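You operate a simulated robot arm through the tools that you are given. There is no shell and no other tool. Be economical: measure what you need, move in short steps, check, and stop when the job is done.

You run a simulated robot arm. Do the job below in one go: nothing can be reset, and whatever is moved stays where it is left.

JOB
Fetch the blue measuring cup and set it on the bare patch by the tissue carton. Open the bench drawer, fetch the yellow sponge and set it in the inside of the bench drawer and shut the drawer again. Shut the meat door. Fetch the bean tub with the earliest date from the right drain board and set it on the top of the upper microwave. Take the white scoop on the left end of the side table and put it away on the top of the tub stand. Put the white cup from the top of the bench on the top of the white table. Do these in any order. Set down upright: blue measuring cup, white scoop.

It is judged by the outcome, as a careful person would: the job done as asked, and still so three seconds after it is handed in. It fails if anything else is knocked over, pushed out of place, dropped, spilled or broken.

ROBOT AND FRAMES
A 7-joint arm with a two-finger parallel gripper on a trunk, on a base that drives. Base frame: it is fixed to the floor where the robot stands at the start and does not move with it; the origin is under the middle of the robot, x ahead of it, y to its left, z up; the surface under the hand at the start is at about z = 880. Readings come in mm, rad, newtons and seconds.
With the tool pointing down near the work surface it reaches from about 360 to 760 mm from the robot's upright axis, wherever it stands. Its first joint turns from -2.496 to 2.496 rad. Places, roughly: bare patch by the tissue carton [-1100, 1200, 800]; bean tub [-250, 4250, 1000]; bench drawer [-4600, 4100, 700]; blue measuring cup (12x8x9 cm) [700, 200, 900]; inside of the bench drawer [-4600, 4200, 600]; meat door [-1800, 2600, 500]; top of the tub stand [-2500, 4300, 600]; top of the upper microwave [500, 3000, 1800]; top of the white table [-5100, -400, 800]; white cup (6x6x3 cm) [-5100, 4200, 800]; white scoop (6x6x18 cm) [-4000, 4200, 900]; yellow sponge (10x7x4 cm) [-1000, 1300, 900]. Payload 3 kg.
The tool frame sits at the grasp point between the pads (the TCP): z along the fingers, y along the line on which they close. The tips reach 30 mm beyond it. The gripper opens to 94 mm. The fingers are 28 mm wide and 10 mm thick; the gripper's body (50 by 96 mm) begins 55 mm behind the TCP.
Orientation is told as [roll, pitch, yaw] about the base's x, y, z axes, in that order, counted from this pose: with the fingers straight down and closing along the base's y, the tool's x points along the base's -x, its y along +y and its z along -z.

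CONTROLS
- The arm moves only by the tool step_arm. Its argument "targets" is a list of rows, each an object (a shift or turn left out is 0, a gripper value left out holds the last) with "xyz": the shift along the base's x, y, z in mm, a list of three; "rotation": the turn, a rotation vector about the base's x, y, z in rad, a list of three; "jaw": the finger opening in mm, from 0 to 94. In form: [{"xyz": [tx, ty, tz], "rotation": [ax, ay, az], "jaw": jaw}, ...]. A call has 1 to 8 rows; each row shifts and turns the commanded pose from where the row before left it. Rows are played at 5 a second. More than 50 mm and 0.15 rad between two rows, or a gripper value outside its range, and nothing of the call is played. A pose out of reach is approached as far as the arm can. The call stops where the force on the tool passes 40 N (or 10 N more than at its start, if that is more) or the arm is blocked; 0.2 s more then pass. The fingers move at their own pace (about 45 mm/s each) and stop on an object; they squeeze with about 29 N. The grip force told is the motor's: it shows also when the fingers shut on nothing. Time passes only in rows, and 0.2 s behind the last, so rows that do not move let the fingers close. The reply holds the time, the measured pose of the TCP, the force on the tool along the base axes, the opening and the grip force, in the units named above and with some noise, with the torque about the TCP (base axes, N m) and any sound that the robot's microphone picked up.
- Cameras (640 x 400 px; columns grow to the right, rows downward): "scene" is now at [41.8, 160.9, 1751.2]; the picture's right is [0.27, -0.96, 0.00], its down [-0.76, -0.21, -0.62] and it looks along [0.59, 0.17, -0.79] (base axes); focal length 294 px, centre (320, 200). "wrist" rides on the gripper at [76, 14, -102] in the tool frame; the picture's right is [-0.18, 0.98, 0.00], its down [-0.75, -0.14, -0.64] and it looks along [-0.63, -0.12, 0.77] (tool axes); focal length 243 px, centre (320, 200). There is no depth. A picture from a camera that has moved, and an enlarged one, comes with that camera's place and axes in the base frame and with its lens. The place of the scene camera against the robot may be out by one fixed shift of up to 12 mm in any direction.
- camera(camera): a new picture of that camera. The clock stands still meanwhile.
- raise_lower(by): slides the trunk up (or, below 0, down) by that many mm; the arm and the scene camera ride with it, the base frame stays. It gives what a move gives, with no picture.
- drive_base(legs): drives the robot by 1 to 6 legs, each [ahead, left, turn to the left] in mm, mm and rad, along the robot's own axes; the way and the turn of a leg run together, so that a leg with both is an arc; at most 1500 mm and 3.142 rad a leg. The arm and the cameras ride along, it lands a little off, and it stops where it bumps. It gives what a move gives.
- aim_head(pan, tilt): turns the head with the scene camera to pan (to the left, within 2.496 rad either way) and tilt (down, from -0.506 to 1.204), counted from straight ahead of the robot. It gives what a move gives.
- inspect(camera, box): a new picture of the part [left, top, right, bottom] of that camera's present view, enlarged. The clock stands still meanwhile.
- job_done(): hands the job in; it is judged then, once.

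Work in short steps. Places have to be worked out from the pictures, the camera data and where the tool is seen: move nearer, look again, correct. Check each grasp and each placing, and mend what went wrong. You have 196 turns and 162 pictures in all, those below and enlarged ones among them. Open the gripper and draw the arm clear of the work before you hand the job in, unless the task says otherwise; then end with one line.

The tools are called after "Emit:" as a command line: name --argument value ..., lists and objects as JSON in quotes. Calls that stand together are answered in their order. step_arm: Moves the arm, as the interface text tells. Its arguments: {"type":"object","properties":{"targets":{"type":"array"}},"required":["targets"]} The other tools are called the same way: raise_lower (by) slides the trunk up or down; drive_base (legs) drives the base; aim_head (pan, tilt) turns the head that bears the scene camera; camera (camera) takes a picture; inspect (camera, box) takes an enlarged picture of a part of a camera's view; job_done () hands the job in.

At the start:

```text
time: 0.0
tool_pos: [485.0, 296.3, 1178.2]
tool_rot: [-0.003, 0.001, 0.002]
wrist_force: [1.0, 0.0, 0.0]
moment: [0.0, 0.0, 0.0]
gripper_width: 94.0
grasp_force: 0.0
trunk travel left (down, up): [-200.0, 190.0]
robot x, y, heading: [3.6, 0.8, -0.003]
head pan, tilt: [0.274, 0.902]
```

scene: 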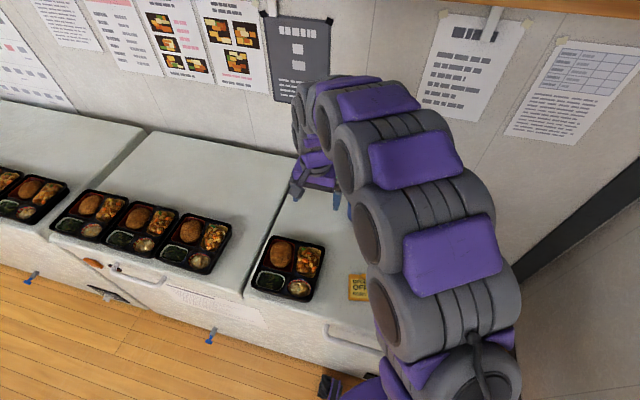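
wrist: 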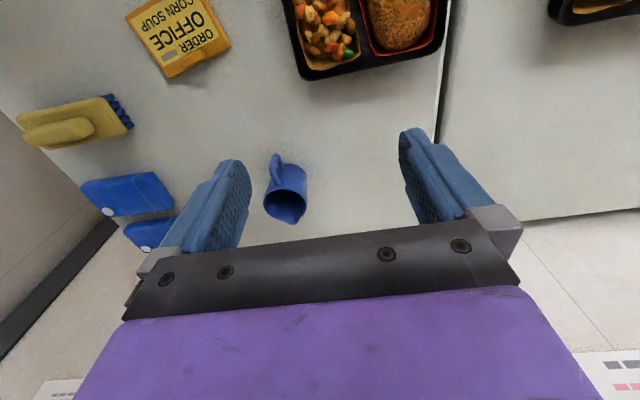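

The wrist view puts the blue cup near [670,197,900] with its handle pointing roughly towards the robot. I move partway over it to look closer.

Emit:
step_arm --targets '[{"xyz": [35, -25, -20], "jaw": 94}, {"xyz": [35, -25, -20]}, {"xyz": [35, -25, -20]}, {"xyz": [30, -25, -20]}]'

Emit:
camera --camera "wrist"

```text
time: 1.0
tool_pos: [619.1, 192.1, 1097.5]
tool_rot: [0.0, 0.003, 0.002]
wrist_force: [0.0, 0.2, -0.4]
moment: [0.01, 0.02, 0.01]
gripper_width: 94.3
grasp_force: 0.1
trunk travel left (down, up): [-200.0, 190.0]
robot x, y, heading: [0.2, 1.5, 0.002]
head pan, tilt: [0.274, 0.902]
```

```text
159 pictures are left
camera wrist: at [544.8, 205.6, 1200.0], right [0.18, 0.98, 0.0], down [0.75, -0.14, 0.64], along [0.63, -0.12, -0.77], focal length 243 px, centre (320, 200)
```

wrist: 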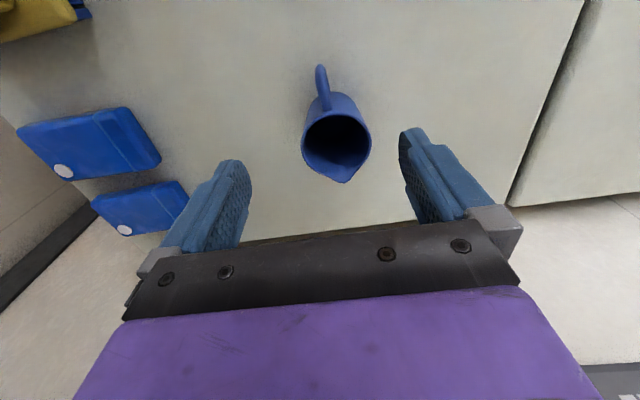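

The cup's rim centre is near [661,201], the handle-spout axis runs along x and the body is about 71 mm wide, so I close along y. I go above it, then down in steps.

Emit:
step_arm --targets '[{"xyz": [42, 9, 0]}, {"xyz": [0, 0, -40]}, {"xyz": [0, 0, -40]}, {"xyz": [0, 0, 0]}]'

Emit:
camera --camera "wrist"

```text
time: 2.0
tool_pos: [660.2, 202.9, 1017.1]
tool_rot: [0.0, -0.001, -0.001]
wrist_force: [0.4, 0.7, 0.6]
moment: [0.0, -0.03, -0.03]
gripper_width: 94.2
grasp_force: 0.3
trunk travel left (down, up): [-200.0, 190.0]
robot x, y, heading: [2.9, -2.4, 0.001]
head pan, tilt: [0.274, 0.902]
```

```text
158 pictures are left
camera wrist: at [584.5, 216.6, 1119.9], right [0.18, 0.98, 0.0], down [0.75, -0.14, 0.64], along [0.63, -0.12, -0.77], focal length 243 px, centre (320, 200)
```

wrist: 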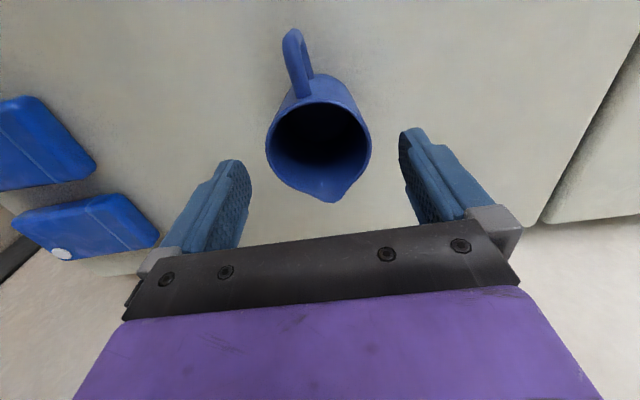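

Consistent: centre [660,201]. Descend to z≈937 and close.

Emit:
step_arm --targets '[{"xyz": [1, -1, -40]}, {"xyz": [0, 0, -40]}, {"xyz": [0, 0, 0], "jaw": 60}, {"jaw": 50}, {"jaw": 40}, {"jaw": 40}]'

```text
time: 3.4
tool_pos: [662.7, 203.0, 936.4]
tool_rot: [0.002, 0.002, 0.002]
wrist_force: [0.9, 0.1, -0.1]
moment: [0.04, 0.0, -0.02]
gripper_width: 75.2
grasp_force: 28.5
trunk travel left (down, up): [-200.0, 190.0]
robot x, y, heading: [0.8, -1.9, -0.001]
head pan, tilt: [0.274, 0.902]
```

The fingers stopped at 75 mm with full grip force, so the cup is held. I lift it.

Emit:
step_arm --targets '[{"xyz": [0, 0, 40]}, {"xyz": [0, 0, 50]}, {"xyz": [-40, 0, 50]}, {"xyz": [-50, 0, 20]}, {"xyz": [-50, 0, 0]}, {"xyz": [-50, 0, 0]}]'

Emit:
camera --camera "wrist"

Emit:
aim_head --pan 2.3 --tilt 0.4

Emit:
camera --camera "scene"

```text
refused: row 3 steps farther than a row can; nothing moved
```

```text
157 pictures are left
camera wrist: at [585.9, 216.4, 1039.8], right [0.18, 0.98, 0.0], down [0.75, -0.14, 0.64], along [0.63, -0.12, -0.77], focal length 243 px, centre (320, 200)
```

wrist: 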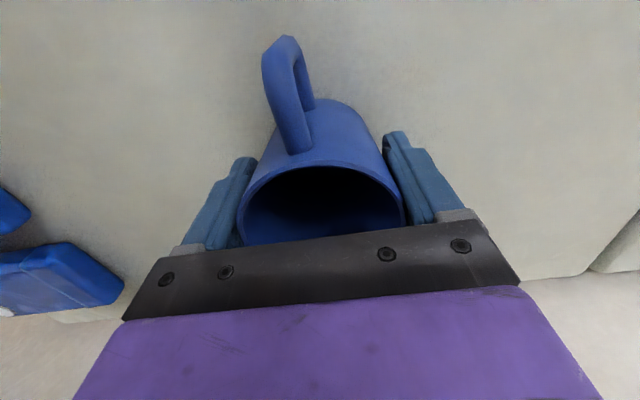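

```text
time: 5.3
tool_pos: [662.8, 202.2, 936.8]
tool_rot: [0.0, -0.001, 0.001]
wrist_force: [0.6, 0.5, 0.2]
moment: [0.01, 0.0, -0.02]
gripper_width: 75.1
grasp_force: 28.8
trunk travel left (down, up): [-200.0, 190.0]
robot x, y, heading: [1.1, -3.4, -0.005]
head pan, tilt: [2.3, 0.4]
```

```text
156 pictures are left
camera scene: at [-90.6, 209.0, 1794.7], right [0.75, 0.67, 0.0], down [0.26, -0.29, -0.92], along [-0.61, 0.69, -0.39], focal length 294 px, centre (320, 200)
```

scene: 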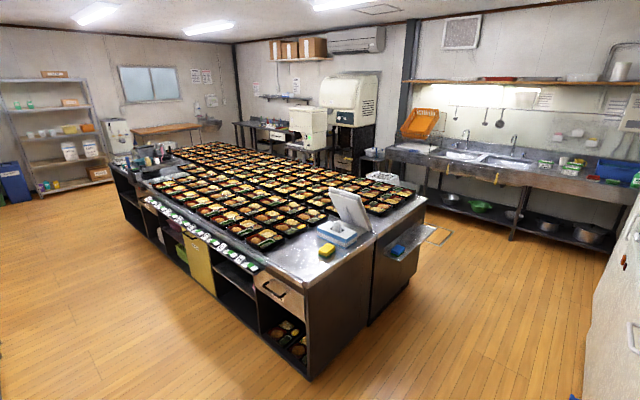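

The lift was refused for step size; I redo it with smaller rows. The room overview also shows the island with tissue carton and sponge.

Emit:
step_arm --targets '[{"xyz": [0, 0, 40]}, {"xyz": [0, 0, 45]}, {"xyz": [0, 0, 45]}, {"xyz": [-45, 0, 0]}, {"xyz": [-45, 0, 0]}, {"xyz": [-45, 0, 0]}, {"xyz": [-45, 0, 0]}]'

Emit:
inspect --camera "scene" --box '[230, 160, 470, 310]'

Emit:
inspect --camera "scene" --box '[380, 60, 640, 260]'

Emit:
inspect --camera "scene" --box '[80, 60, 400, 260]'

```text
time: 7.0
tool_pos: [480.8, 203.5, 1068.3]
tool_rot: [0.001, -0.002, 0.002]
wrist_force: [0.0, 0.1, -0.7]
moment: [-0.04, -0.01, 0.0]
gripper_width: 74.8
grasp_force: 29.3
trunk travel left (down, up): [-200.0, 190.0]
robot x, y, heading: [-1.8, 4.3, 0.001]
head pan, tilt: [2.3, 0.4]
```

```text
2.67 times, centred on (350, 235) of scene
camera zoom: at [-94.4, 209.2, 1794.5], right [0.75, 0.67, 0.0], down [0.26, -0.29, -0.92], along [-0.61, 0.69, -0.39], focal length 783 px, centre (240, 107)
```

zoom: 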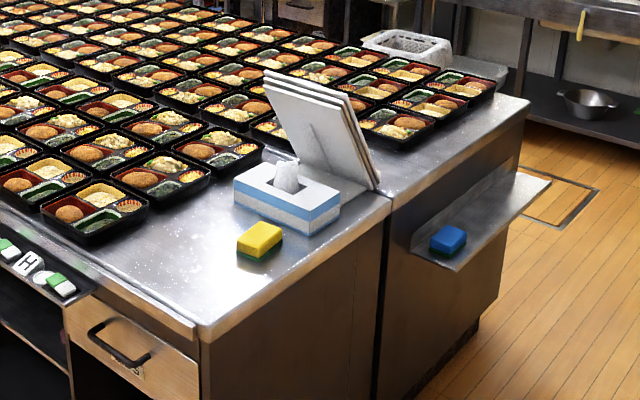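

```text
2.00 times, centred on (510, 160) of scene
camera zoom: at [-94.4, 209.2, 1794.5], right [0.75, 0.67, 0.0], down [0.26, -0.29, -0.92], along [-0.61, 0.69, -0.39], focal length 587 px, centre (-60, 280)
```

zoom: 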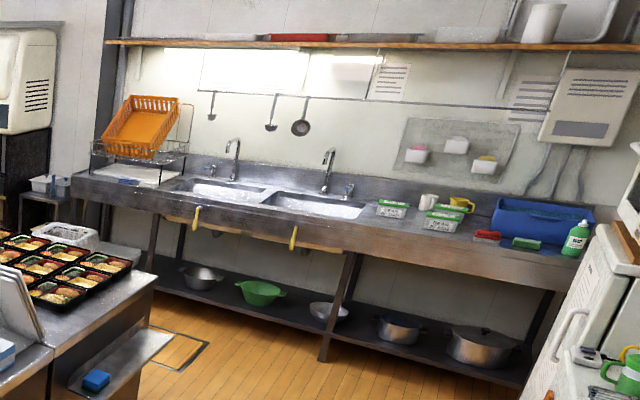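

```text
2.00 times, centred on (240, 160) of scene
camera zoom: at [-94.4, 209.2, 1794.5], right [0.75, 0.67, 0.0], down [0.26, -0.29, -0.92], along [-0.61, 0.69, -0.39], focal length 587 px, centre (480, 280)
```

zoom: 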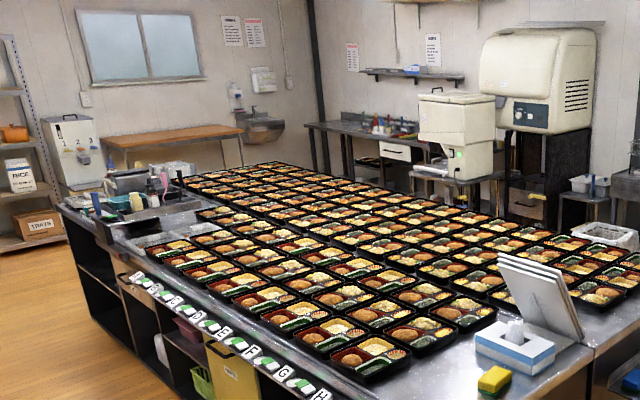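

The island's near corner is about [-932,1045]; the bare patch lies between the carton, sponge and boxes. I back off, turn left and drive toward the island's near side.

Emit:
drive_base --legs '[[-450, 0, 0], [0, 0, 1.571], [250, 650, 0]]'

Emit:
aim_head --pan 0.0 --tilt 0.75

Emit:
camera --camera "scene"

Emit:
camera --camera "wrist"

```text
time: 16.9
tool_pos: [-1296.8, 723.9, 1068.4]
tool_rot: [0.005, 0.001, 1.579]
wrist_force: [0.1, 0.8, -0.7]
moment: [-0.05, -0.02, -0.02]
gripper_width: 74.7
grasp_force: 28.7
trunk travel left (down, up): [-200.0, 190.0]
robot x, y, heading: [-1093.8, 243.2, 1.577]
head pan, tilt: [2.3, 0.4]
```

```text
time: 19.0
tool_pos: [-1302.6, 722.5, 1068.7]
tool_rot: [-0.002, -0.002, 1.58]
wrist_force: [0.7, -0.1, -0.3]
moment: [0.0, -0.01, -0.01]
gripper_width: 74.9
grasp_force: 29.1
trunk travel left (down, up): [-200.0, 190.0]
robot x, y, heading: [-1095.9, 241.4, 1.58]
head pan, tilt: [0.0, 0.75]
```

```text
152 pictures are left
camera scene: at [-1244.7, 296.0, 1763.3], right [1.0, 0.01, 0.0], down [0.01, -0.68, -0.73], along [0.0, 0.73, -0.68], focal length 294 px, centre (320, 200)
```

scene: 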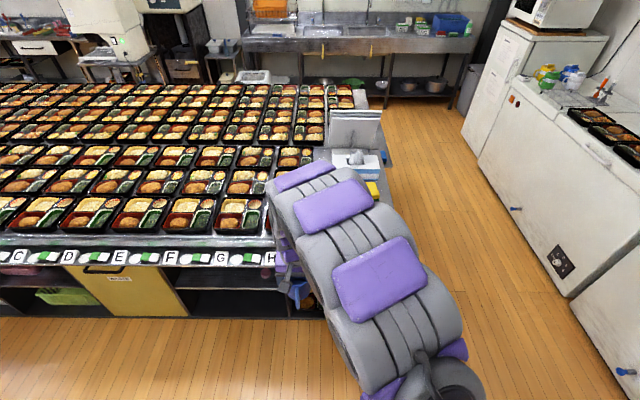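

```text
151 pictures are left
camera wrist: at [-1316.0, 646.2, 1171.1], right [-0.98, 0.18, 0.0], down [0.13, 0.75, 0.64], along [0.11, 0.63, -0.77], focal length 243 px, centre (320, 200)
```

wrist: 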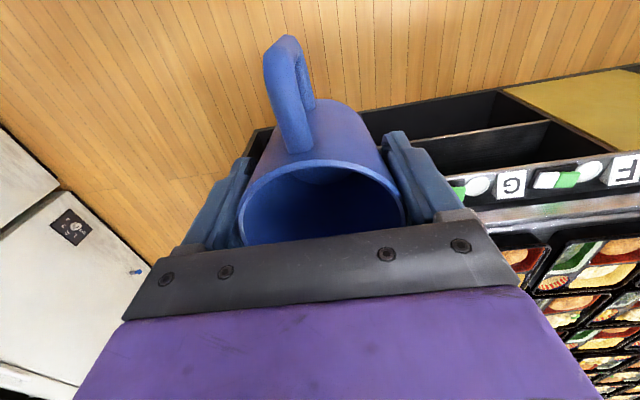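

The arm hides the patch from the head for now. I drive up to the island and swing the tool right over the patch, then look.

Emit:
drive_base --legs '[[310, 0, 0]]'

Emit:
step_arm --targets '[{"xyz": [45, 0, 0]}, {"xyz": [45, 0, 0]}, {"xyz": [45, 0, 0]}, {"xyz": [35, 30, 0]}, {"xyz": [0, 45, 0]}]'

Emit:
camera --camera "scene"

Emit:
camera --camera "wrist"

```text
time: 21.1
tool_pos: [-1302.9, 1034.1, 1067.1]
tool_rot: [0.0, 0.0, 1.579]
wrist_force: [-0.2, 0.6, -0.5]
moment: [-0.04, 0.0, 0.02]
gripper_width: 75.1
grasp_force: 28.7
trunk travel left (down, up): [-200.0, 190.0]
robot x, y, heading: [-1096.0, 553.9, 1.574]
head pan, tilt: [0.0, 0.75]
```

```text
time: 22.3
tool_pos: [-1132.4, 1109.0, 1067.0]
tool_rot: [0.001, -0.001, 1.576]
wrist_force: [0.4, 0.6, -0.7]
moment: [0.01, 0.0, 0.01]
gripper_width: 74.8
grasp_force: 28.8
trunk travel left (down, up): [-200.0, 190.0]
robot x, y, heading: [-1098.5, 555.0, 1.579]
head pan, tilt: [0.0, 0.75]
```

```text
150 pictures are left
camera scene: at [-1244.4, 608.7, 1763.4], right [1.0, 0.01, 0.0], down [0.01, -0.68, -0.73], along [0.0, 0.73, -0.68], focal length 294 px, centre (320, 200)
```

scene: 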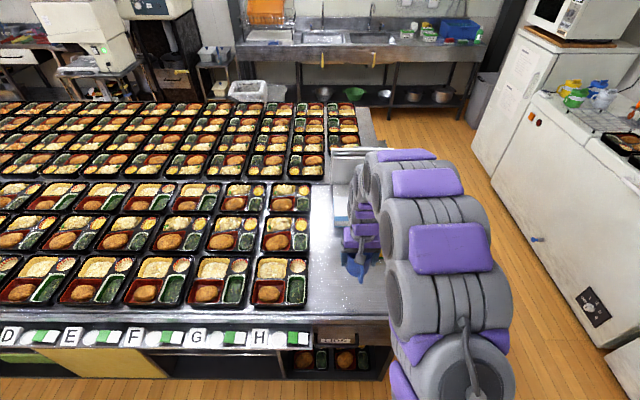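

```text
149 pictures are left
camera wrist: at [-1145.7, 1031.8, 1170.7], right [-0.98, 0.18, 0.0], down [0.14, 0.75, 0.64], along [0.11, 0.63, -0.77], focal length 243 px, centre (320, 200)
```

wrist: 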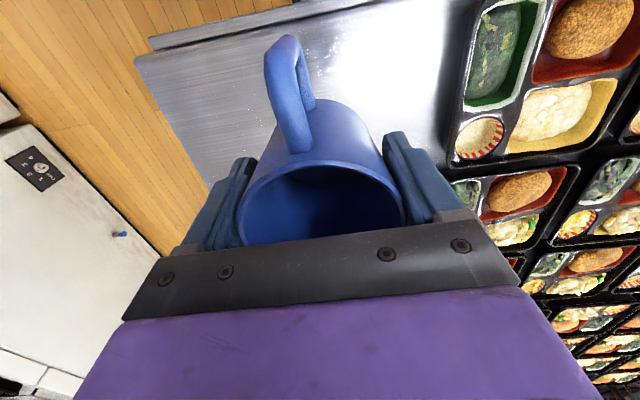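

Box edge is at x≈-1285, table corner near [-908,1049]. I place the cup at about [-1110,1195]; shift there and descend in steps.

Emit:
step_arm --targets '[{"xyz": [22, 40, 0]}, {"xyz": [0, 45, 0]}, {"xyz": [0, 0, -45]}, {"xyz": [0, 0, -45]}, {"xyz": [0, 0, -45]}, {"xyz": [0, 0, -25]}]'

Emit:
camera --camera "wrist"

Emit:
camera --camera "scene"

```text
time: 23.7
tool_pos: [-1109.6, 1192.2, 908.4]
tool_rot: [0.002, -0.004, 1.579]
wrist_force: [0.0, 0.3, -1.2]
moment: [0.0, 0.04, 0.01]
gripper_width: 74.8
grasp_force: 28.9
trunk travel left (down, up): [-200.0, 190.0]
robot x, y, heading: [-1098.4, 553.9, 1.579]
head pan, tilt: [0.0, 0.75]
```

```text
148 pictures are left
camera wrist: at [-1123.5, 1114.1, 1010.7], right [-0.98, 0.18, 0.0], down [0.14, 0.75, 0.64], along [0.11, 0.63, -0.76], focal length 243 px, centre (320, 200)
```

wrist: 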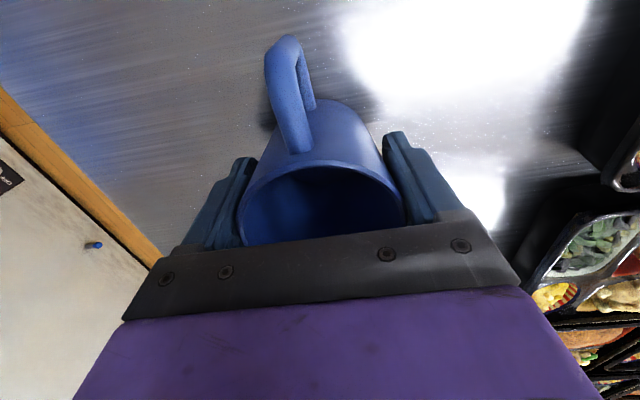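

```text
147 pictures are left
camera scene: at [-1244.0, 608.2, 1763.4], right [1.0, 0.01, 0.0], down [0.01, -0.68, -0.73], along [0.0, 0.73, -0.68], focal length 294 px, centre (320, 200)
```

scene: 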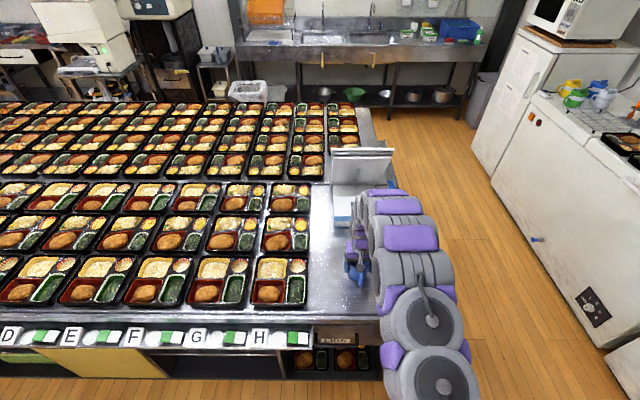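

Clear on all sides. I descend gently watching the force.

Emit:
step_arm --targets '[{"xyz": [0, 0, -8]}, {"xyz": [0, 0, -8]}, {"xyz": [0, 0, -6]}]'

Emit:
step_arm --targets '[{"xyz": [0, 0, -4]}, {"xyz": [0, 0, -4]}]'

```text
time: 24.5
tool_pos: [-1110.5, 1189.9, 888.3]
tool_rot: [0.002, -0.003, 1.577]
wrist_force: [0.9, 1.6, 17.0]
moment: [0.02, -0.02, -0.03]
gripper_width: 74.6
grasp_force: 28.7
trunk travel left (down, up): [-200.0, 190.0]
robot x, y, heading: [-1095.3, 554.6, 1.579]
head pan, tilt: [0.0, 0.75]
```

```text
time: 25.1
tool_pos: [-1108.8, 1190.8, 879.5]
tool_rot: [0.001, -0.003, 1.579]
wrist_force: [3.1, 1.9, 24.5]
moment: [-0.25, -0.77, 0.11]
gripper_width: 73.7
grasp_force: 29.2
trunk travel left (down, up): [-200.0, 190.0]
robot x, y, heading: [-1100.9, 553.6, 1.58]
head pan, tilt: [0.0, 0.75]
```

Contact happened at TCP ≈889 (surface ≈832), so the cup is on the table. I open and rise.

Emit:
step_arm --targets '[{"xyz": [0, 0, 0], "jaw": 80}, {"jaw": 94}, {"jaw": 94}, {"xyz": [0, 0, 40]}, {"xyz": [0, 0, 45]}, {"xyz": [0, 0, 45]}, {"xyz": [0, 0, 45]}]'

Emit:
camera --camera "wrist"

```text
time: 26.7
tool_pos: [-1110.6, 1192.3, 1055.5]
tool_rot: [0.004, -0.004, 1.577]
wrist_force: [-0.2, -0.1, -0.3]
moment: [0.02, 0.01, -0.03]
gripper_width: 94.0
grasp_force: 0.0
trunk travel left (down, up): [-200.0, 190.0]
robot x, y, heading: [-1099.4, 555.8, 1.584]
head pan, tilt: [0.0, 0.75]
```

```text
146 pictures are left
camera wrist: at [-1124.5, 1114.8, 1158.0], right [-0.98, 0.18, 0.0], down [0.14, 0.75, 0.64], along [0.11, 0.63, -0.76], focal length 243 px, centre (320, 200)
```

wrist: 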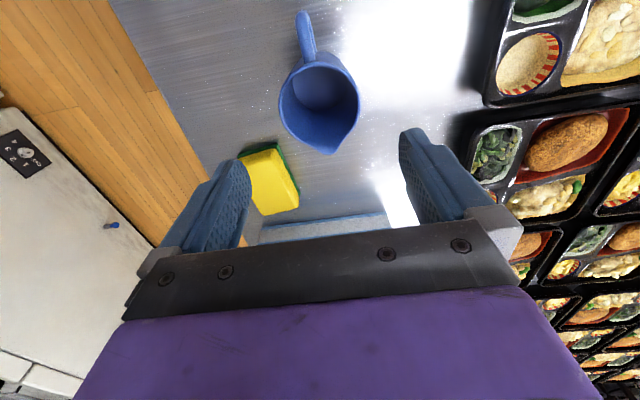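

The cup stands upright and clear. The sponge must wait until the drawer is open; I retract the arm and drive via the corridor to the sink side to see the bean tubs.

Emit:
step_arm --targets '[{"xyz": [0, -45, 20]}, {"xyz": [0, -45, 20]}, {"xyz": [0, -45, 20]}, {"xyz": [0, -45, 20]}]'

Emit:
drive_base --legs '[[-350, 0, 0], [0, -820, 0], [1500, 0, 0], [1350, 0, 0]]'

Emit:
aim_head --pan 0.0 --tilt 0.6

Emit:
camera --camera "scene"

Emit:
aim_head --pan -1.2 --tilt 0.1

Emit:
camera --camera "scene"

Emit:
aim_head --pan 1.5 --tilt 0.4

Emit:
camera --camera "scene"

```text
time: 27.7
tool_pos: [-1111.6, 1010.8, 1135.7]
tool_rot: [0.003, -0.004, 1.578]
wrist_force: [0.2, -0.1, -0.4]
moment: [0.0, 0.04, 0.03]
gripper_width: 94.1
grasp_force: 0.1
trunk travel left (down, up): [-200.0, 190.0]
robot x, y, heading: [-1098.0, 551.1, 1.578]
head pan, tilt: [0.0, 0.75]
```

```text
time: 47.3
tool_pos: [-372.5, 3521.1, 1133.1]
tool_rot: [0.002, 0.0, 1.6]
wrist_force: [0.2, 0.0, -0.4]
moment: [-0.01, 0.01, -0.01]
gripper_width: 93.9
grasp_force: 0.0
trunk travel left (down, up): [-200.0, 190.0]
robot x, y, heading: [-349.2, 3063.9, 1.604]
head pan, tilt: [0.0, 0.75]
```

```text
time: 48.0
tool_pos: [-371.3, 3520.2, 1134.5]
tool_rot: [0.001, -0.002, 1.598]
wrist_force: [-0.1, 0.0, -0.3]
moment: [0.01, 0.0, 0.01]
gripper_width: 94.0
grasp_force: 0.0
trunk travel left (down, up): [-200.0, 190.0]
robot x, y, heading: [-349.0, 3061.9, 1.598]
head pan, tilt: [0.0, 0.6]
```

```text
145 pictures are left
camera scene: at [-496.2, 3118.1, 1776.4], right [1.0, 0.03, 0.0], down [0.02, -0.57, -0.82], along [-0.02, 0.82, -0.57], focal length 294 px, centre (320, 200)
```

scene: 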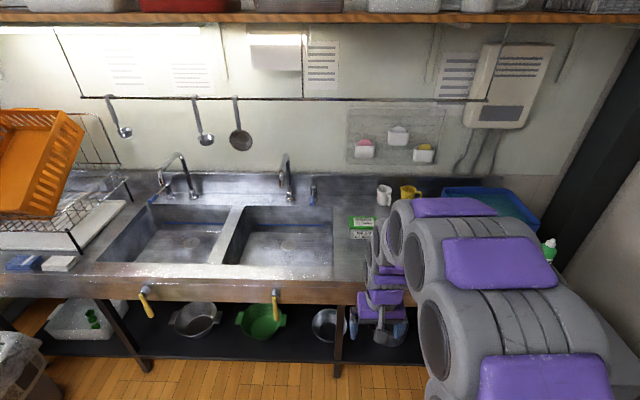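

```text
time: 49.4
tool_pos: [-372.4, 3520.4, 1134.4]
tool_rot: [0.001, -0.004, 1.6]
wrist_force: [0.1, -0.6, 0.5]
moment: [0.0, 0.01, -0.02]
gripper_width: 94.1
grasp_force: 0.1
trunk travel left (down, up): [-200.0, 190.0]
robot x, y, heading: [-348.2, 3067.1, 1.601]
head pan, tilt: [-1.201, 0.099]
```

```text
144 pictures are left
camera scene: at [-408.9, 3065.5, 1822.7], right [0.39, -0.92, 0.0], down [-0.09, -0.04, -0.99], along [0.92, 0.39, -0.1], focal length 294 px, centre (320, 200)
```

scene: 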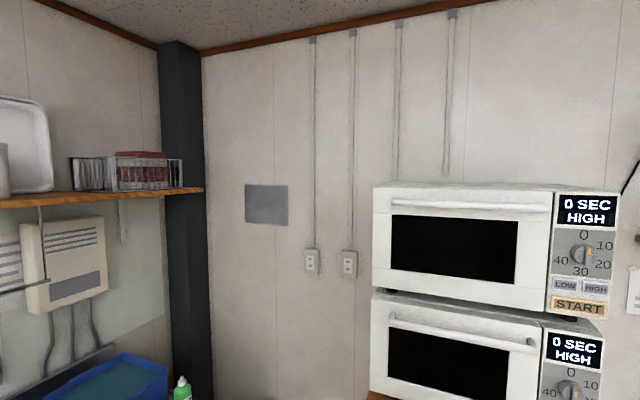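

```text
time: 51.8
tool_pos: [-372.5, 3520.6, 1133.0]
tool_rot: [0.001, -0.003, 1.6]
wrist_force: [-0.9, -0.4, 0.5]
moment: [-0.01, -0.02, 0.02]
gripper_width: 94.2
grasp_force: 0.1
trunk travel left (down, up): [-200.0, 190.0]
robot x, y, heading: [-347.7, 3065.0, 1.601]
head pan, tilt: [1.499, 0.4]
```

```text
143 pictures are left
camera scene: at [-586.5, 3033.9, 1794.7], right [0.04, 1.0, 0.0], down [0.39, -0.02, -0.92], along [-0.92, 0.04, -0.39], focal length 294 px, centre (320, 200)
```

scene: 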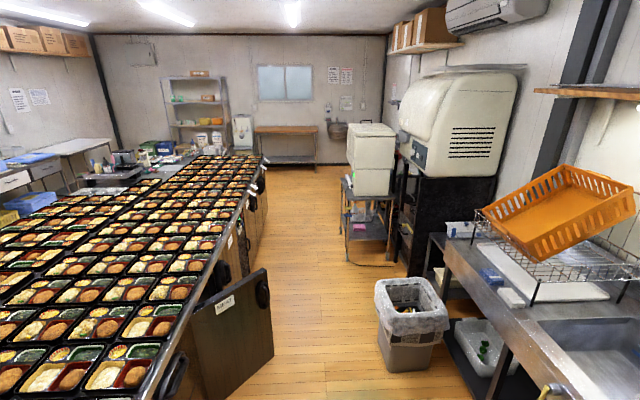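

The meat door stands open on the island's far side, and both microwaves are at right. Now I look at the bean tubs' labels.

Emit:
aim_head --pan -0.15 --tilt 0.6

Emit:
inspect --camera "scene" --box '[240, 160, 400, 260]'

Emit:
camera --camera "wrist"

```text
time: 53.5
tool_pos: [-371.2, 3520.1, 1135.1]
tool_rot: [0.001, -0.004, 1.599]
wrist_force: [-0.4, -0.5, 0.4]
moment: [0.02, 0.03, -0.02]
gripper_width: 94.0
grasp_force: 0.0
trunk travel left (down, up): [-200.0, 190.0]
robot x, y, heading: [-345.2, 3063.5, 1.599]
head pan, tilt: [-0.15, 0.6]
```

```text
4.00 times, centred on (320, 210) of scene
camera zoom: at [-483.0, 3117.6, 1776.4], right [0.99, -0.12, 0.0], down [-0.07, -0.56, -0.82], along [0.1, 0.82, -0.57], focal length 1174 px, centre (320, 160)
```

zoom: 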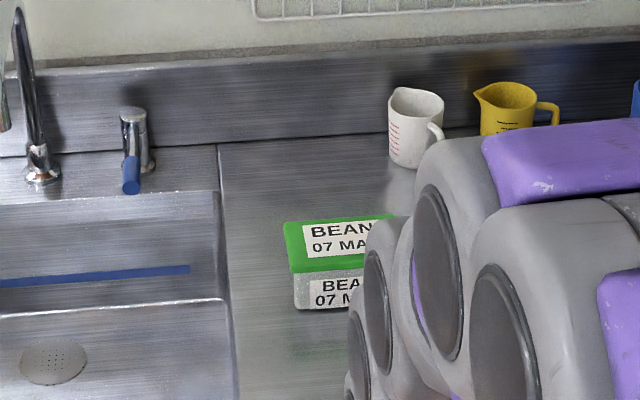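

```text
141 pictures are left
camera wrist: at [-383.2, 3443.1, 1237.0], right [-0.99, 0.16, 0.0], down [0.12, 0.76, 0.64], along [0.1, 0.64, -0.76], focal length 243 px, centre (320, 200)
```

wrist: 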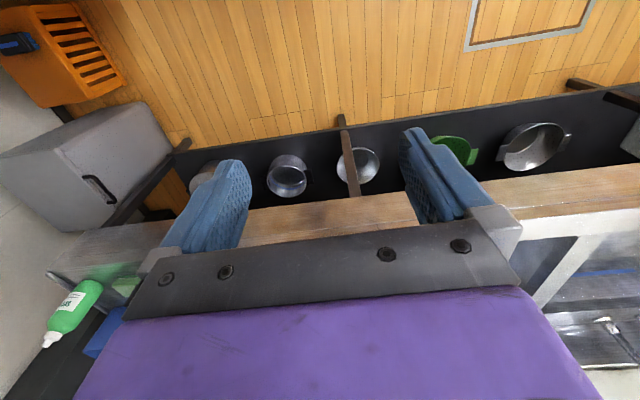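

The near tub reads "BEANS 07 MA…"; the second is hidden by the arm. I shift the robot right and closer for a clear view.

Emit:
drive_base --legs '[[180, -260, -0.03]]'

Emit:
step_arm --targets '[{"xyz": [40, 0, 0]}, {"xyz": [45, 0, 0]}, {"xyz": [45, 0, 0]}]'

Emit:
camera --camera "scene"

```text
time: 55.6
tool_pos: [-110.8, 3702.7, 1133.9]
tool_rot: [-0.009, -0.003, 1.569]
wrist_force: [-0.8, -0.1, -0.8]
moment: [0.0, -0.06, 0.0]
gripper_width: 94.0
grasp_force: 0.0
trunk travel left (down, up): [-200.0, 190.0]
robot x, y, heading: [-90.2, 3245.3, 1.567]
head pan, tilt: [-0.15, 0.6]
```

```text
time: 56.5
tool_pos: [26.8, 3701.5, 1135.8]
tool_rot: [-0.001, -0.005, 1.571]
wrist_force: [-0.8, -0.5, 0.5]
moment: [-0.03, -0.03, -0.03]
gripper_width: 94.1
grasp_force: 0.1
trunk travel left (down, up): [-200.0, 190.0]
robot x, y, heading: [-91.5, 3244.8, 1.562]
head pan, tilt: [-0.15, 0.6]
```

```text
140 pictures are left
camera scene: at [-233.8, 3303.0, 1775.8], right [0.99, -0.15, 0.01], down [-0.08, -0.56, -0.82], along [0.13, 0.81, -0.57], focal length 294 px, centre (320, 200)
```

scene: 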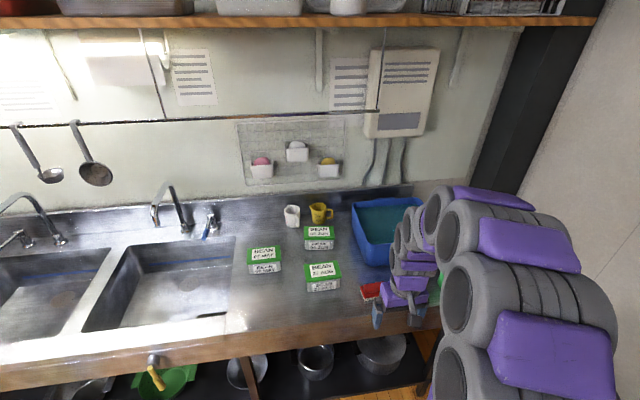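

Three tubs are visible; I zoom in to read them.

Emit:
inspect --camera "scene" --box '[240, 190, 360, 300]'

Emit:
inspect --camera "scene" --box '[295, 215, 345, 300]'

```text
3.64 times, centred on (300, 245) of scene
camera zoom: at [-233.8, 3303.0, 1775.8], right [0.99, -0.15, 0.01], down [-0.08, -0.56, -0.82], along [0.13, 0.81, -0.57], focal length 1067 px, centre (393, 36)
```

zoom: 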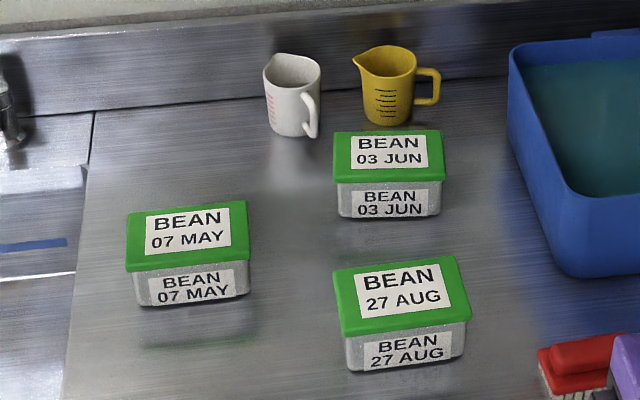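

```text
4.71 times, centred on (320, 258) of scene
camera zoom: at [-233.8, 3303.0, 1775.8], right [0.99, -0.15, 0.01], down [-0.08, -0.56, -0.82], along [0.13, 0.81, -0.57], focal length 1381 px, centre (320, -71)
```

zoom: 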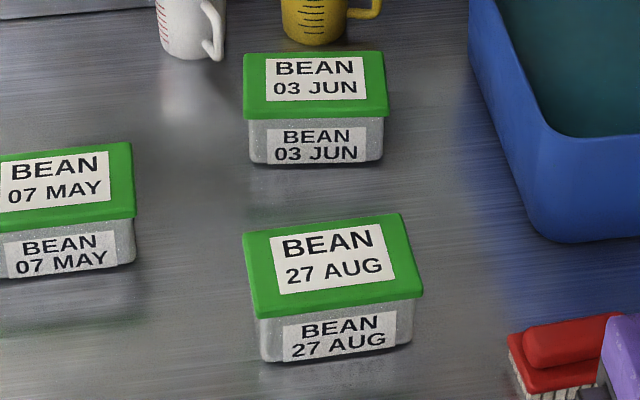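

Earliest is 07 MAY, the left tub near [-323,4165], long side along x. Before grasping I test how high the arm reaches with the tool straight down, since the microwave top is at ~1800.

Emit:
raise_lower --by 190

Emit:
step_arm --targets '[{"xyz": [0, 0, 50]}, {"xyz": [0, 0, 50]}, {"xyz": [0, 0, 50]}, {"xyz": [0, 0, 50]}, {"xyz": [0, 0, 50]}, {"xyz": [0, 0, 50]}, {"xyz": [0, 0, 50]}, {"xyz": [0, 0, 50]}]'

```text
time: 58.5
tool_pos: [34.8, 3700.6, 1323.5]
tool_rot: [0.005, -0.003, 1.568]
wrist_force: [0.4, -0.4, -1.5]
moment: [0.01, 0.01, 0.01]
gripper_width: 93.9
grasp_force: 0.1
trunk travel left (down, up): [-390.0, 0.0]
robot x, y, heading: [-89.3, 3246.7, 1.571]
head pan, tilt: [-0.15, 0.6]
```

```text
time: 60.3
tool_pos: [32.8, 3702.5, 1662.6]
tool_rot: [0.007, -0.005, 1.57]
wrist_force: [-0.1, 0.0, -0.1]
moment: [-0.01, -0.02, 0.0]
gripper_width: 93.9
grasp_force: 0.0
out of reach, approached as far as the arm can: row 7, 8
trunk travel left (down, up): [-390.0, 0.0]
robot x, y, heading: [-91.3, 3245.5, 1.575]
head pan, tilt: [-0.15, 0.6]
```

With the tool down it tops out at z≈1662, so the microwave needs a forward-tilted tool. I test tilting forward and rising.

Emit:
step_arm --targets '[{"xyz": [0, 0, -10], "rotation": [0.145, 0, 0]}, {"rotation": [0.145, 0, 0]}, {"rotation": [0.145, 0, 0]}, {"rotation": [0.145, 0, 0]}, {"rotation": [0.145, 0, 0]}, {"rotation": [0.145, 0, 0]}, {"rotation": [0.145, 0, 0]}, {"rotation": [0.145, 0, 0]}]'

Emit:
step_arm --targets '[{"xyz": [0, 0, 40]}, {"xyz": [0, 0, 40]}, {"xyz": [0, 0, 40]}, {"xyz": [0, 0, 40]}, {"xyz": [0, 0, 40]}, {"xyz": [0, 0, 40]}, {"xyz": [0, 0, 40]}]'

Emit:
aim_head --pan -1.3 --tilt 0.4

Emit:
camera --camera "scene"

```text
time: 62.1
tool_pos: [34.3, 3700.7, 1652.7]
tool_rot: [0.007, -1.168, 1.566]
wrist_force: [-0.1, 0.0, 0.5]
moment: [-0.02, 0.0, 0.01]
gripper_width: 94.2
grasp_force: 0.0
trunk travel left (down, up): [-390.0, 0.0]
robot x, y, heading: [-91.8, 3244.7, 1.567]
head pan, tilt: [-0.15, 0.6]
```

```text
time: 63.7
tool_pos: [34.9, 3703.5, 1931.7]
tool_rot: [0.009, -1.164, 1.568]
wrist_force: [-0.3, -0.2, 0.1]
moment: [-0.01, 0.0, -0.01]
gripper_width: 94.0
grasp_force: 0.0
trunk travel left (down, up): [-390.0, 0.0]
robot x, y, heading: [-93.1, 3246.9, 1.566]
head pan, tilt: [-0.15, 0.6]
```

```text
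time: 65.1
tool_pos: [35.8, 3701.6, 1931.9]
tool_rot: [0.009, -1.165, 1.567]
wrist_force: [0.1, -0.2, 0.9]
moment: [0.0, 0.04, 0.01]
gripper_width: 94.0
grasp_force: 0.1
trunk travel left (down, up): [-390.0, 0.0]
robot x, y, heading: [-88.4, 3245.1, 1.568]
head pan, tilt: [-1.3, 0.4]
```

```text
137 pictures are left
camera scene: at [-145.8, 3238.4, 1984.9], right [0.26, -0.96, 0.0], down [-0.38, -0.1, -0.92], along [0.89, 0.24, -0.39], focal length 294 px, centre (320, 200)
```

scene: 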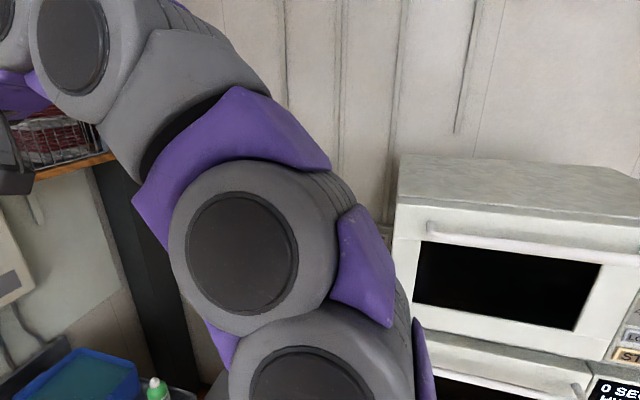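

At 1.16 rad tilt it reaches 1932+, and two-view triangulation puts the microwave top at z≈1772, front-left corner [343,3235]. I test a milder 0.8 rad tilt at z≈1850.

Emit:
step_arm --targets '[{"xyz": [0, 40, -35], "rotation": [-0.12, 0, 0]}, {"xyz": [0, 30, -30], "rotation": [-0.12, 0, 0]}, {"xyz": [0, 30, -10], "rotation": [-0.12, 0, 0]}]'

```text
refused: row 1 steps farther than a row can; nothing moved
```

Slightly too long a step; I shorten it.

Emit:
step_arm --targets '[{"xyz": [0, 30, -30], "rotation": [-0.12, 0, 0]}, {"xyz": [0, 30, -30], "rotation": [-0.12, 0, 0]}, {"xyz": [0, 30, -15], "rotation": [-0.12, 0, 0]}]'

```text
time: 65.9
tool_pos: [34.5, 3798.4, 1854.0]
tool_rot: [0.005, -0.8, 1.568]
wrist_force: [-0.4, 0.4, -0.4]
moment: [0.01, 0.0, -0.03]
gripper_width: 94.0
grasp_force: 0.0
trunk travel left (down, up): [-390.0, 0.0]
robot x, y, heading: [-91.6, 3243.8, 1.572]
head pan, tilt: [-1.3, 0.4]
```

Tilt 0.8 rad works at z 1854. I lower trunk and tool again keeping this tilt, then reposition so the robot faces +x left of the tub (same tool pose serves for pick and place).

Emit:
raise_lower --by -190

Emit:
step_arm --targets '[{"xyz": [0, -30, -40]}, {"xyz": [0, -30, -40]}, {"xyz": [0, -30, -40]}, {"xyz": [0, -20, -45]}, {"xyz": [0, 0, -49]}, {"xyz": [0, 0, -49]}, {"xyz": [0, 0, -49]}, {"xyz": [0, 0, -49]}]'

Emit:
step_arm --targets '[{"xyz": [0, 0, -45]}, {"xyz": [0, 0, -45]}, {"xyz": [0, 0, -45]}]'

Emit:
drive_base --legs '[[0, 560, 0], [0, 0, -1.57], [0, 290, 0]]'

Emit:
aim_head --pan 0.95 --tilt 0.75

Emit:
camera --camera "scene"

Emit:
camera --camera "wrist"

```text
time: 68.0
tool_pos: [34.7, 3791.2, 1666.4]
tool_rot: [0.005, -0.804, 1.572]
wrist_force: [-0.4, 0.4, 0.2]
moment: [0.05, 0.01, 0.01]
gripper_width: 94.3
grasp_force: 0.0
trunk travel left (down, up): [-200.0, 190.0]
robot x, y, heading: [-86.1, 3245.5, 1.567]
head pan, tilt: [-1.3, 0.4]
```

```text
time: 69.8
tool_pos: [33.7, 3683.5, 1303.9]
tool_rot: [0.006, -0.805, 1.568]
wrist_force: [0.7, -0.3, 0.5]
moment: [-0.01, -0.02, 0.0]
gripper_width: 93.9
grasp_force: 0.1
trunk travel left (down, up): [-200.0, 190.0]
robot x, y, heading: [-92.4, 3245.9, 1.572]
head pan, tilt: [-1.3, 0.4]
```

```text
time: 70.6
tool_pos: [41.2, 3695.9, 1261.3]
tool_rot: [0.008, -0.801, 1.569]
wrist_force: [0.1, -0.3, -0.1]
moment: [0.02, -0.02, -0.02]
gripper_width: 94.1
grasp_force: 0.0
out of reach, approached as far as the arm can: row 1, 2, 3
trunk travel left (down, up): [-200.0, 190.0]
robot x, y, heading: [-92.3, 3244.6, 1.565]
head pan, tilt: [-1.3, 0.4]
```

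```text
time: 79.2
tool_pos: [-200.1, 3382.8, 1260.2]
tool_rot: [0.031, -0.801, -0.015]
wrist_force: [-0.1, 0.6, 0.4]
moment: [-0.04, -0.02, -0.03]
gripper_width: 94.1
grasp_force: 0.0
trunk travel left (down, up): [-200.0, 190.0]
robot x, y, heading: [-648.3, 3528.7, 0.003]
head pan, tilt: [-1.3, 0.4]
```

```text
time: 81.3
tool_pos: [-201.2, 3411.9, 1262.6]
tool_rot: [0.0, -0.801, 0.007]
wrist_force: [-0.2, -0.3, 0.1]
moment: [0.0, 0.01, -0.06]
gripper_width: 94.2
grasp_force: 0.1
trunk travel left (down, up): [-200.0, 190.0]
robot x, y, heading: [-652.2, 3532.7, 0.003]
head pan, tilt: [0.949, 0.75]
```

```text
136 pictures are left
camera scene: at [-635.7, 3748.7, 1762.3], right [0.81, -0.58, 0.0], down [-0.4, -0.56, -0.73], along [0.42, 0.59, -0.69], focal length 294 px, centre (320, 200)
```

scene: 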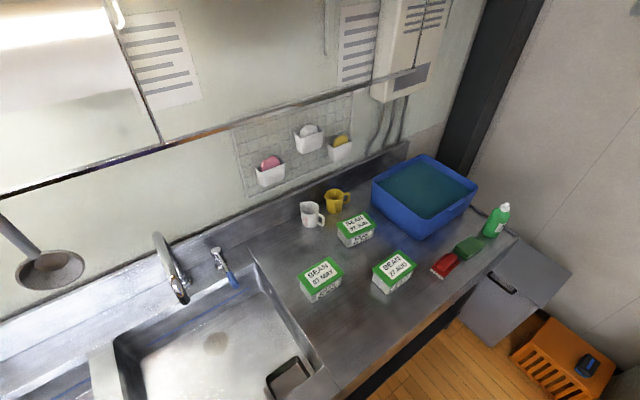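

```text
135 pictures are left
camera wrist: at [-327.3, 3424.8, 1279.0], right [0.12, 0.98, 0.13], down [0.06, -0.14, 0.99], along [0.99, -0.11, -0.08], focal length 243 px, centre (320, 200)
```

wrist: 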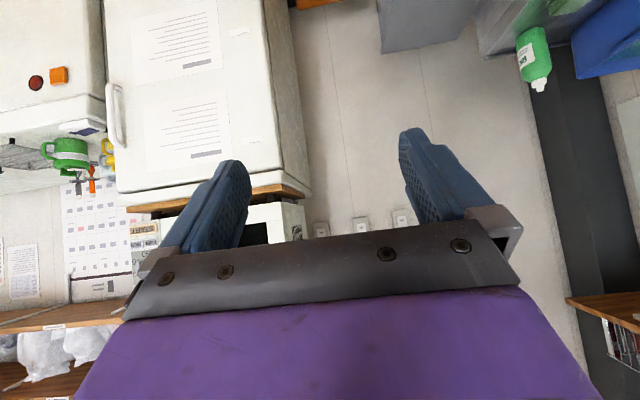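

Very clear view of the tubs from here. I zoom to triangulate the 07 MAY tub with the previous view.

Emit:
inspect --camera "scene" --box '[280, 240, 360, 310]'

```text
5.71 times, centred on (320, 275) of scene
camera zoom: at [-635.7, 3748.7, 1762.3], right [0.81, -0.58, 0.0], down [-0.4, -0.56, -0.73], along [0.42, 0.59, -0.69], focal length 1677 px, centre (320, -229)
```

zoom: 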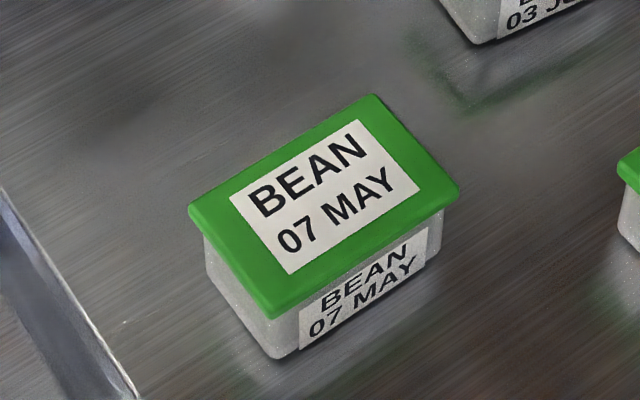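

Triangulation gives the lid centre at about [-322,4183,908], 132×82 mm, aligned with x; counter at ≈840. I move toward a pre-grasp up-left of it with the tilted tool.

Emit:
step_arm --targets '[{"xyz": [-14, 44, -5]}, {"xyz": [-14, 44, -5]}, {"xyz": [-14, 44, -5]}, {"xyz": [-14, 44, -5]}, {"xyz": [-14, 44, -5]}, {"xyz": [-14, 44, -5]}, {"xyz": [-14, 44, -5]}, {"xyz": [-14, 44, -5]}]'

Emit:
step_arm --targets '[{"xyz": [-14, 43, -10]}, {"xyz": [-14, 43, -10]}, {"xyz": [-14, 43, -10]}, {"xyz": [-14, 43, -10]}, {"xyz": [-14, 43, -10]}, {"xyz": [-14, 43, -10]}, {"xyz": [-14, 43, -10]}, {"xyz": [-14, 43, -10]}]'

Emit:
camera --camera "wrist"

Emit:
camera --camera "scene"

```text
time: 83.1
tool_pos: [-239.8, 3726.1, 1279.1]
tool_rot: [0.004, -0.801, 0.005]
wrist_force: [-0.4, 0.0, -0.5]
moment: [-0.06, -0.05, -0.03]
gripper_width: 94.1
grasp_force: 0.2
out of reach, approached as far as the arm can: row 1, 2, 3, 4, 5, 6
trunk travel left (down, up): [-200.0, 190.0]
robot x, y, heading: [-653.2, 3531.1, 0.004]
head pan, tilt: [0.949, 0.75]
```

```text
time: 83.9
tool_pos: [-318.6, 3863.4, 1217.9]
tool_rot: [0.196, -0.522, -0.155]
wrist_force: [-2.0, 1.7, -4.5]
moment: [-0.03, -0.28, -0.03]
gripper_width: 94.0
grasp_force: 0.1
trunk travel left (down, up): [-200.0, 190.0]
robot x, y, heading: [-650.2, 3532.5, 0.005]
head pan, tilt: [0.949, 0.75]
stopped in row 3: the arm was blocked; the commanded pose is now the measured one
```

```text
133 pictures are left
camera wrist: at [-436.2, 3874.5, 1269.2], right [0.21, 0.94, 0.26], down [0.31, -0.32, 0.9], along [0.93, -0.11, -0.36], focal length 243 px, centre (320, 200)
```

wrist: 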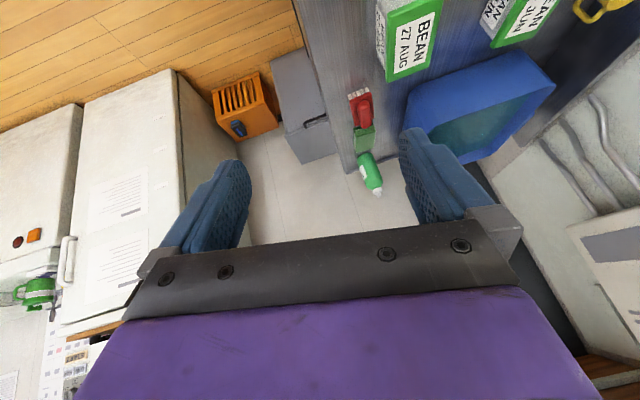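

```text
132 pictures are left
camera scene: at [-636.6, 3750.9, 1762.0], right [0.81, -0.58, 0.0], down [-0.4, -0.56, -0.73], along [0.42, 0.59, -0.69], focal length 294 px, centre (320, 200)
```

scene: 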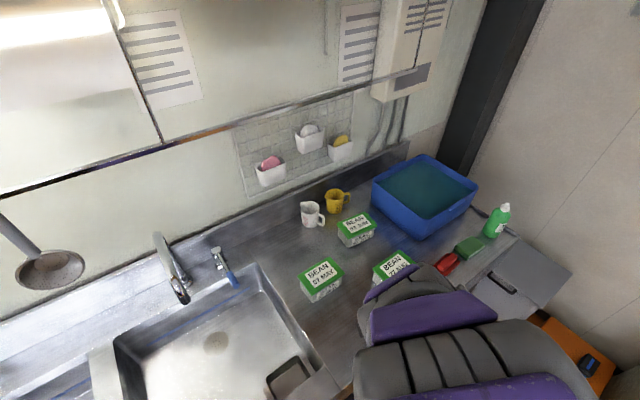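

The sideways-tilted fold was blocked by the arm's own limits. I return the tool to straight down and will face the sink, trying the tilt from a more open configuration.

Emit:
step_arm --targets '[{"xyz": [0, -20, 20], "rotation": [-0.05, 0.13, 0.04]}, {"xyz": [0, -20, 20], "rotation": [-0.05, 0.13, 0.04]}, {"xyz": [0, -20, 10], "rotation": [-0.05, 0.13, 0.04]}, {"xyz": [0, -20, 0], "rotation": [-0.046, 0.13, 0.035]}]'

```text
time: 84.9
tool_pos: [-317.2, 3777.7, 1270.4]
tool_rot: [-0.019, -0.008, 0.063]
wrist_force: [-0.1, -0.3, -1.2]
moment: [-0.01, -0.02, -0.01]
gripper_width: 93.9
grasp_force: 0.0
trunk travel left (down, up): [-200.0, 190.0]
robot x, y, heading: [-652.1, 3531.8, 0.005]
head pan, tilt: [0.949, 0.75]
```

Tool is down again with closing along y. From here I translate to above the tub and check the wrist view.

Emit:
step_arm --targets '[{"xyz": [0, 45, -18], "rotation": [0.019, 0, -0.063]}, {"xyz": [0, 45, -18]}, {"xyz": [0, 45, -18]}, {"xyz": [0, 45, -18]}, {"xyz": [0, 45, -18]}, {"xyz": [0, 45, -18]}, {"xyz": [0, 45, -18]}, {"xyz": [-5, 45, -18]}]'

Emit:
camera --camera "wrist"

```text
time: 86.7
tool_pos: [-322.7, 4136.6, 1125.6]
tool_rot: [0.001, -0.009, -0.003]
wrist_force: [0.2, -0.1, -0.2]
moment: [0.03, 0.04, -0.01]
gripper_width: 93.9
grasp_force: 0.0
trunk travel left (down, up): [-200.0, 190.0]
robot x, y, heading: [-655.7, 3530.1, 0.0]
head pan, tilt: [0.949, 0.75]
```

```text
131 pictures are left
camera wrist: at [-399.9, 4151.5, 1227.2], right [0.19, 0.98, 0.0], down [0.75, -0.14, 0.65], along [0.64, -0.12, -0.76], focal length 243 px, centre (320, 200)
```

wrist: 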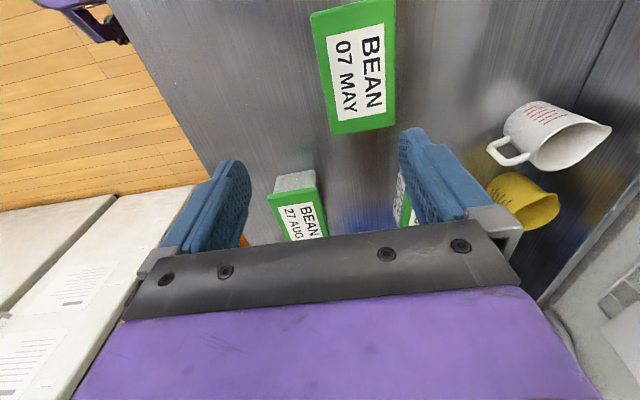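

Wrist view confirms lid centre ≈[-326,4182]. I try the sideways tilt here, shifting left toward the pre-grasp.

Emit:
step_arm --targets '[{"xyz": [-20, 8, 0], "rotation": [0, -0.134, 0]}, {"xyz": [-20, 8, 0], "rotation": [0, -0.134, 0]}, {"xyz": [-20, 8, 0], "rotation": [0, -0.134, 0]}, {"xyz": [-20, 8, 0], "rotation": [0, -0.134, 0]}, {"xyz": [-20, 8, 0], "rotation": [0, -0.134, 0]}, {"xyz": [-20, 6, 0], "rotation": [0, -0.134, 0]}]'

Emit:
camera --camera "wrist"

```text
time: 88.1
tool_pos: [-444.3, 4182.2, 1124.4]
tool_rot: [-0.005, -0.816, 0.003]
wrist_force: [0.9, 0.4, 0.1]
moment: [0.0, 0.0, 0.02]
gripper_width: 94.2
grasp_force: 0.0
trunk travel left (down, up): [-200.0, 190.0]
robot x, y, heading: [-651.7, 3529.5, 0.003]
head pan, tilt: [0.949, 0.75]
```

```text
130 pictures are left
camera wrist: at [-571.7, 4197.0, 1139.5], right [0.13, 0.98, 0.13], down [0.05, -0.14, 0.99], along [0.99, -0.12, -0.06], focal length 243 px, centre (320, 200)
```

wrist: 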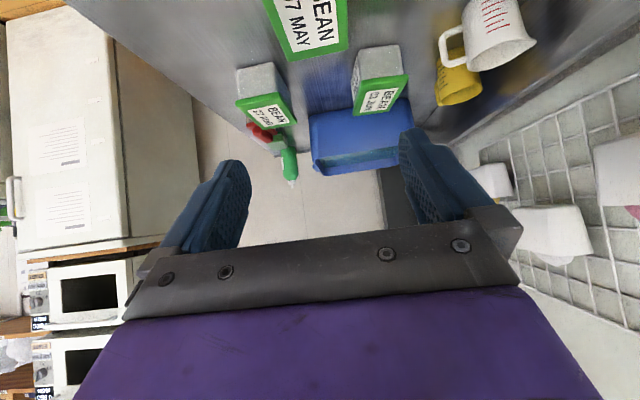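

The tilt worked. Descend to the pre-grasp and check.

Emit:
step_arm --targets '[{"xyz": [-5, 0, -45]}, {"xyz": [-5, 0, -45]}, {"xyz": [0, 0, -44]}]'

Emit:
camera --camera "wrist"

```text
time: 88.9
tool_pos: [-453.9, 4181.9, 992.1]
tool_rot: [0.001, -0.816, 0.003]
wrist_force: [0.1, 0.5, 0.5]
moment: [0.0, 0.01, -0.03]
gripper_width: 94.0
grasp_force: 0.1
trunk travel left (down, up): [-200.0, 190.0]
robot x, y, heading: [-649.2, 3534.6, -0.002]
head pan, tilt: [0.949, 0.75]
```

```text
129 pictures are left
camera wrist: at [-580.4, 4196.3, 1007.2], right [0.12, 0.98, 0.14], down [0.05, -0.14, 0.99], along [0.99, -0.12, -0.07], focal length 243 px, centre (320, 200)
```

wrist: 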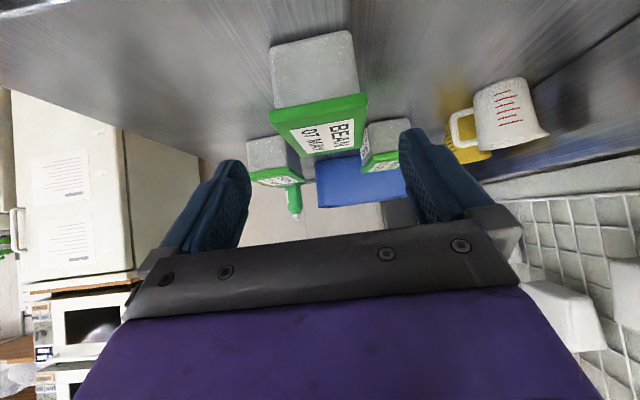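

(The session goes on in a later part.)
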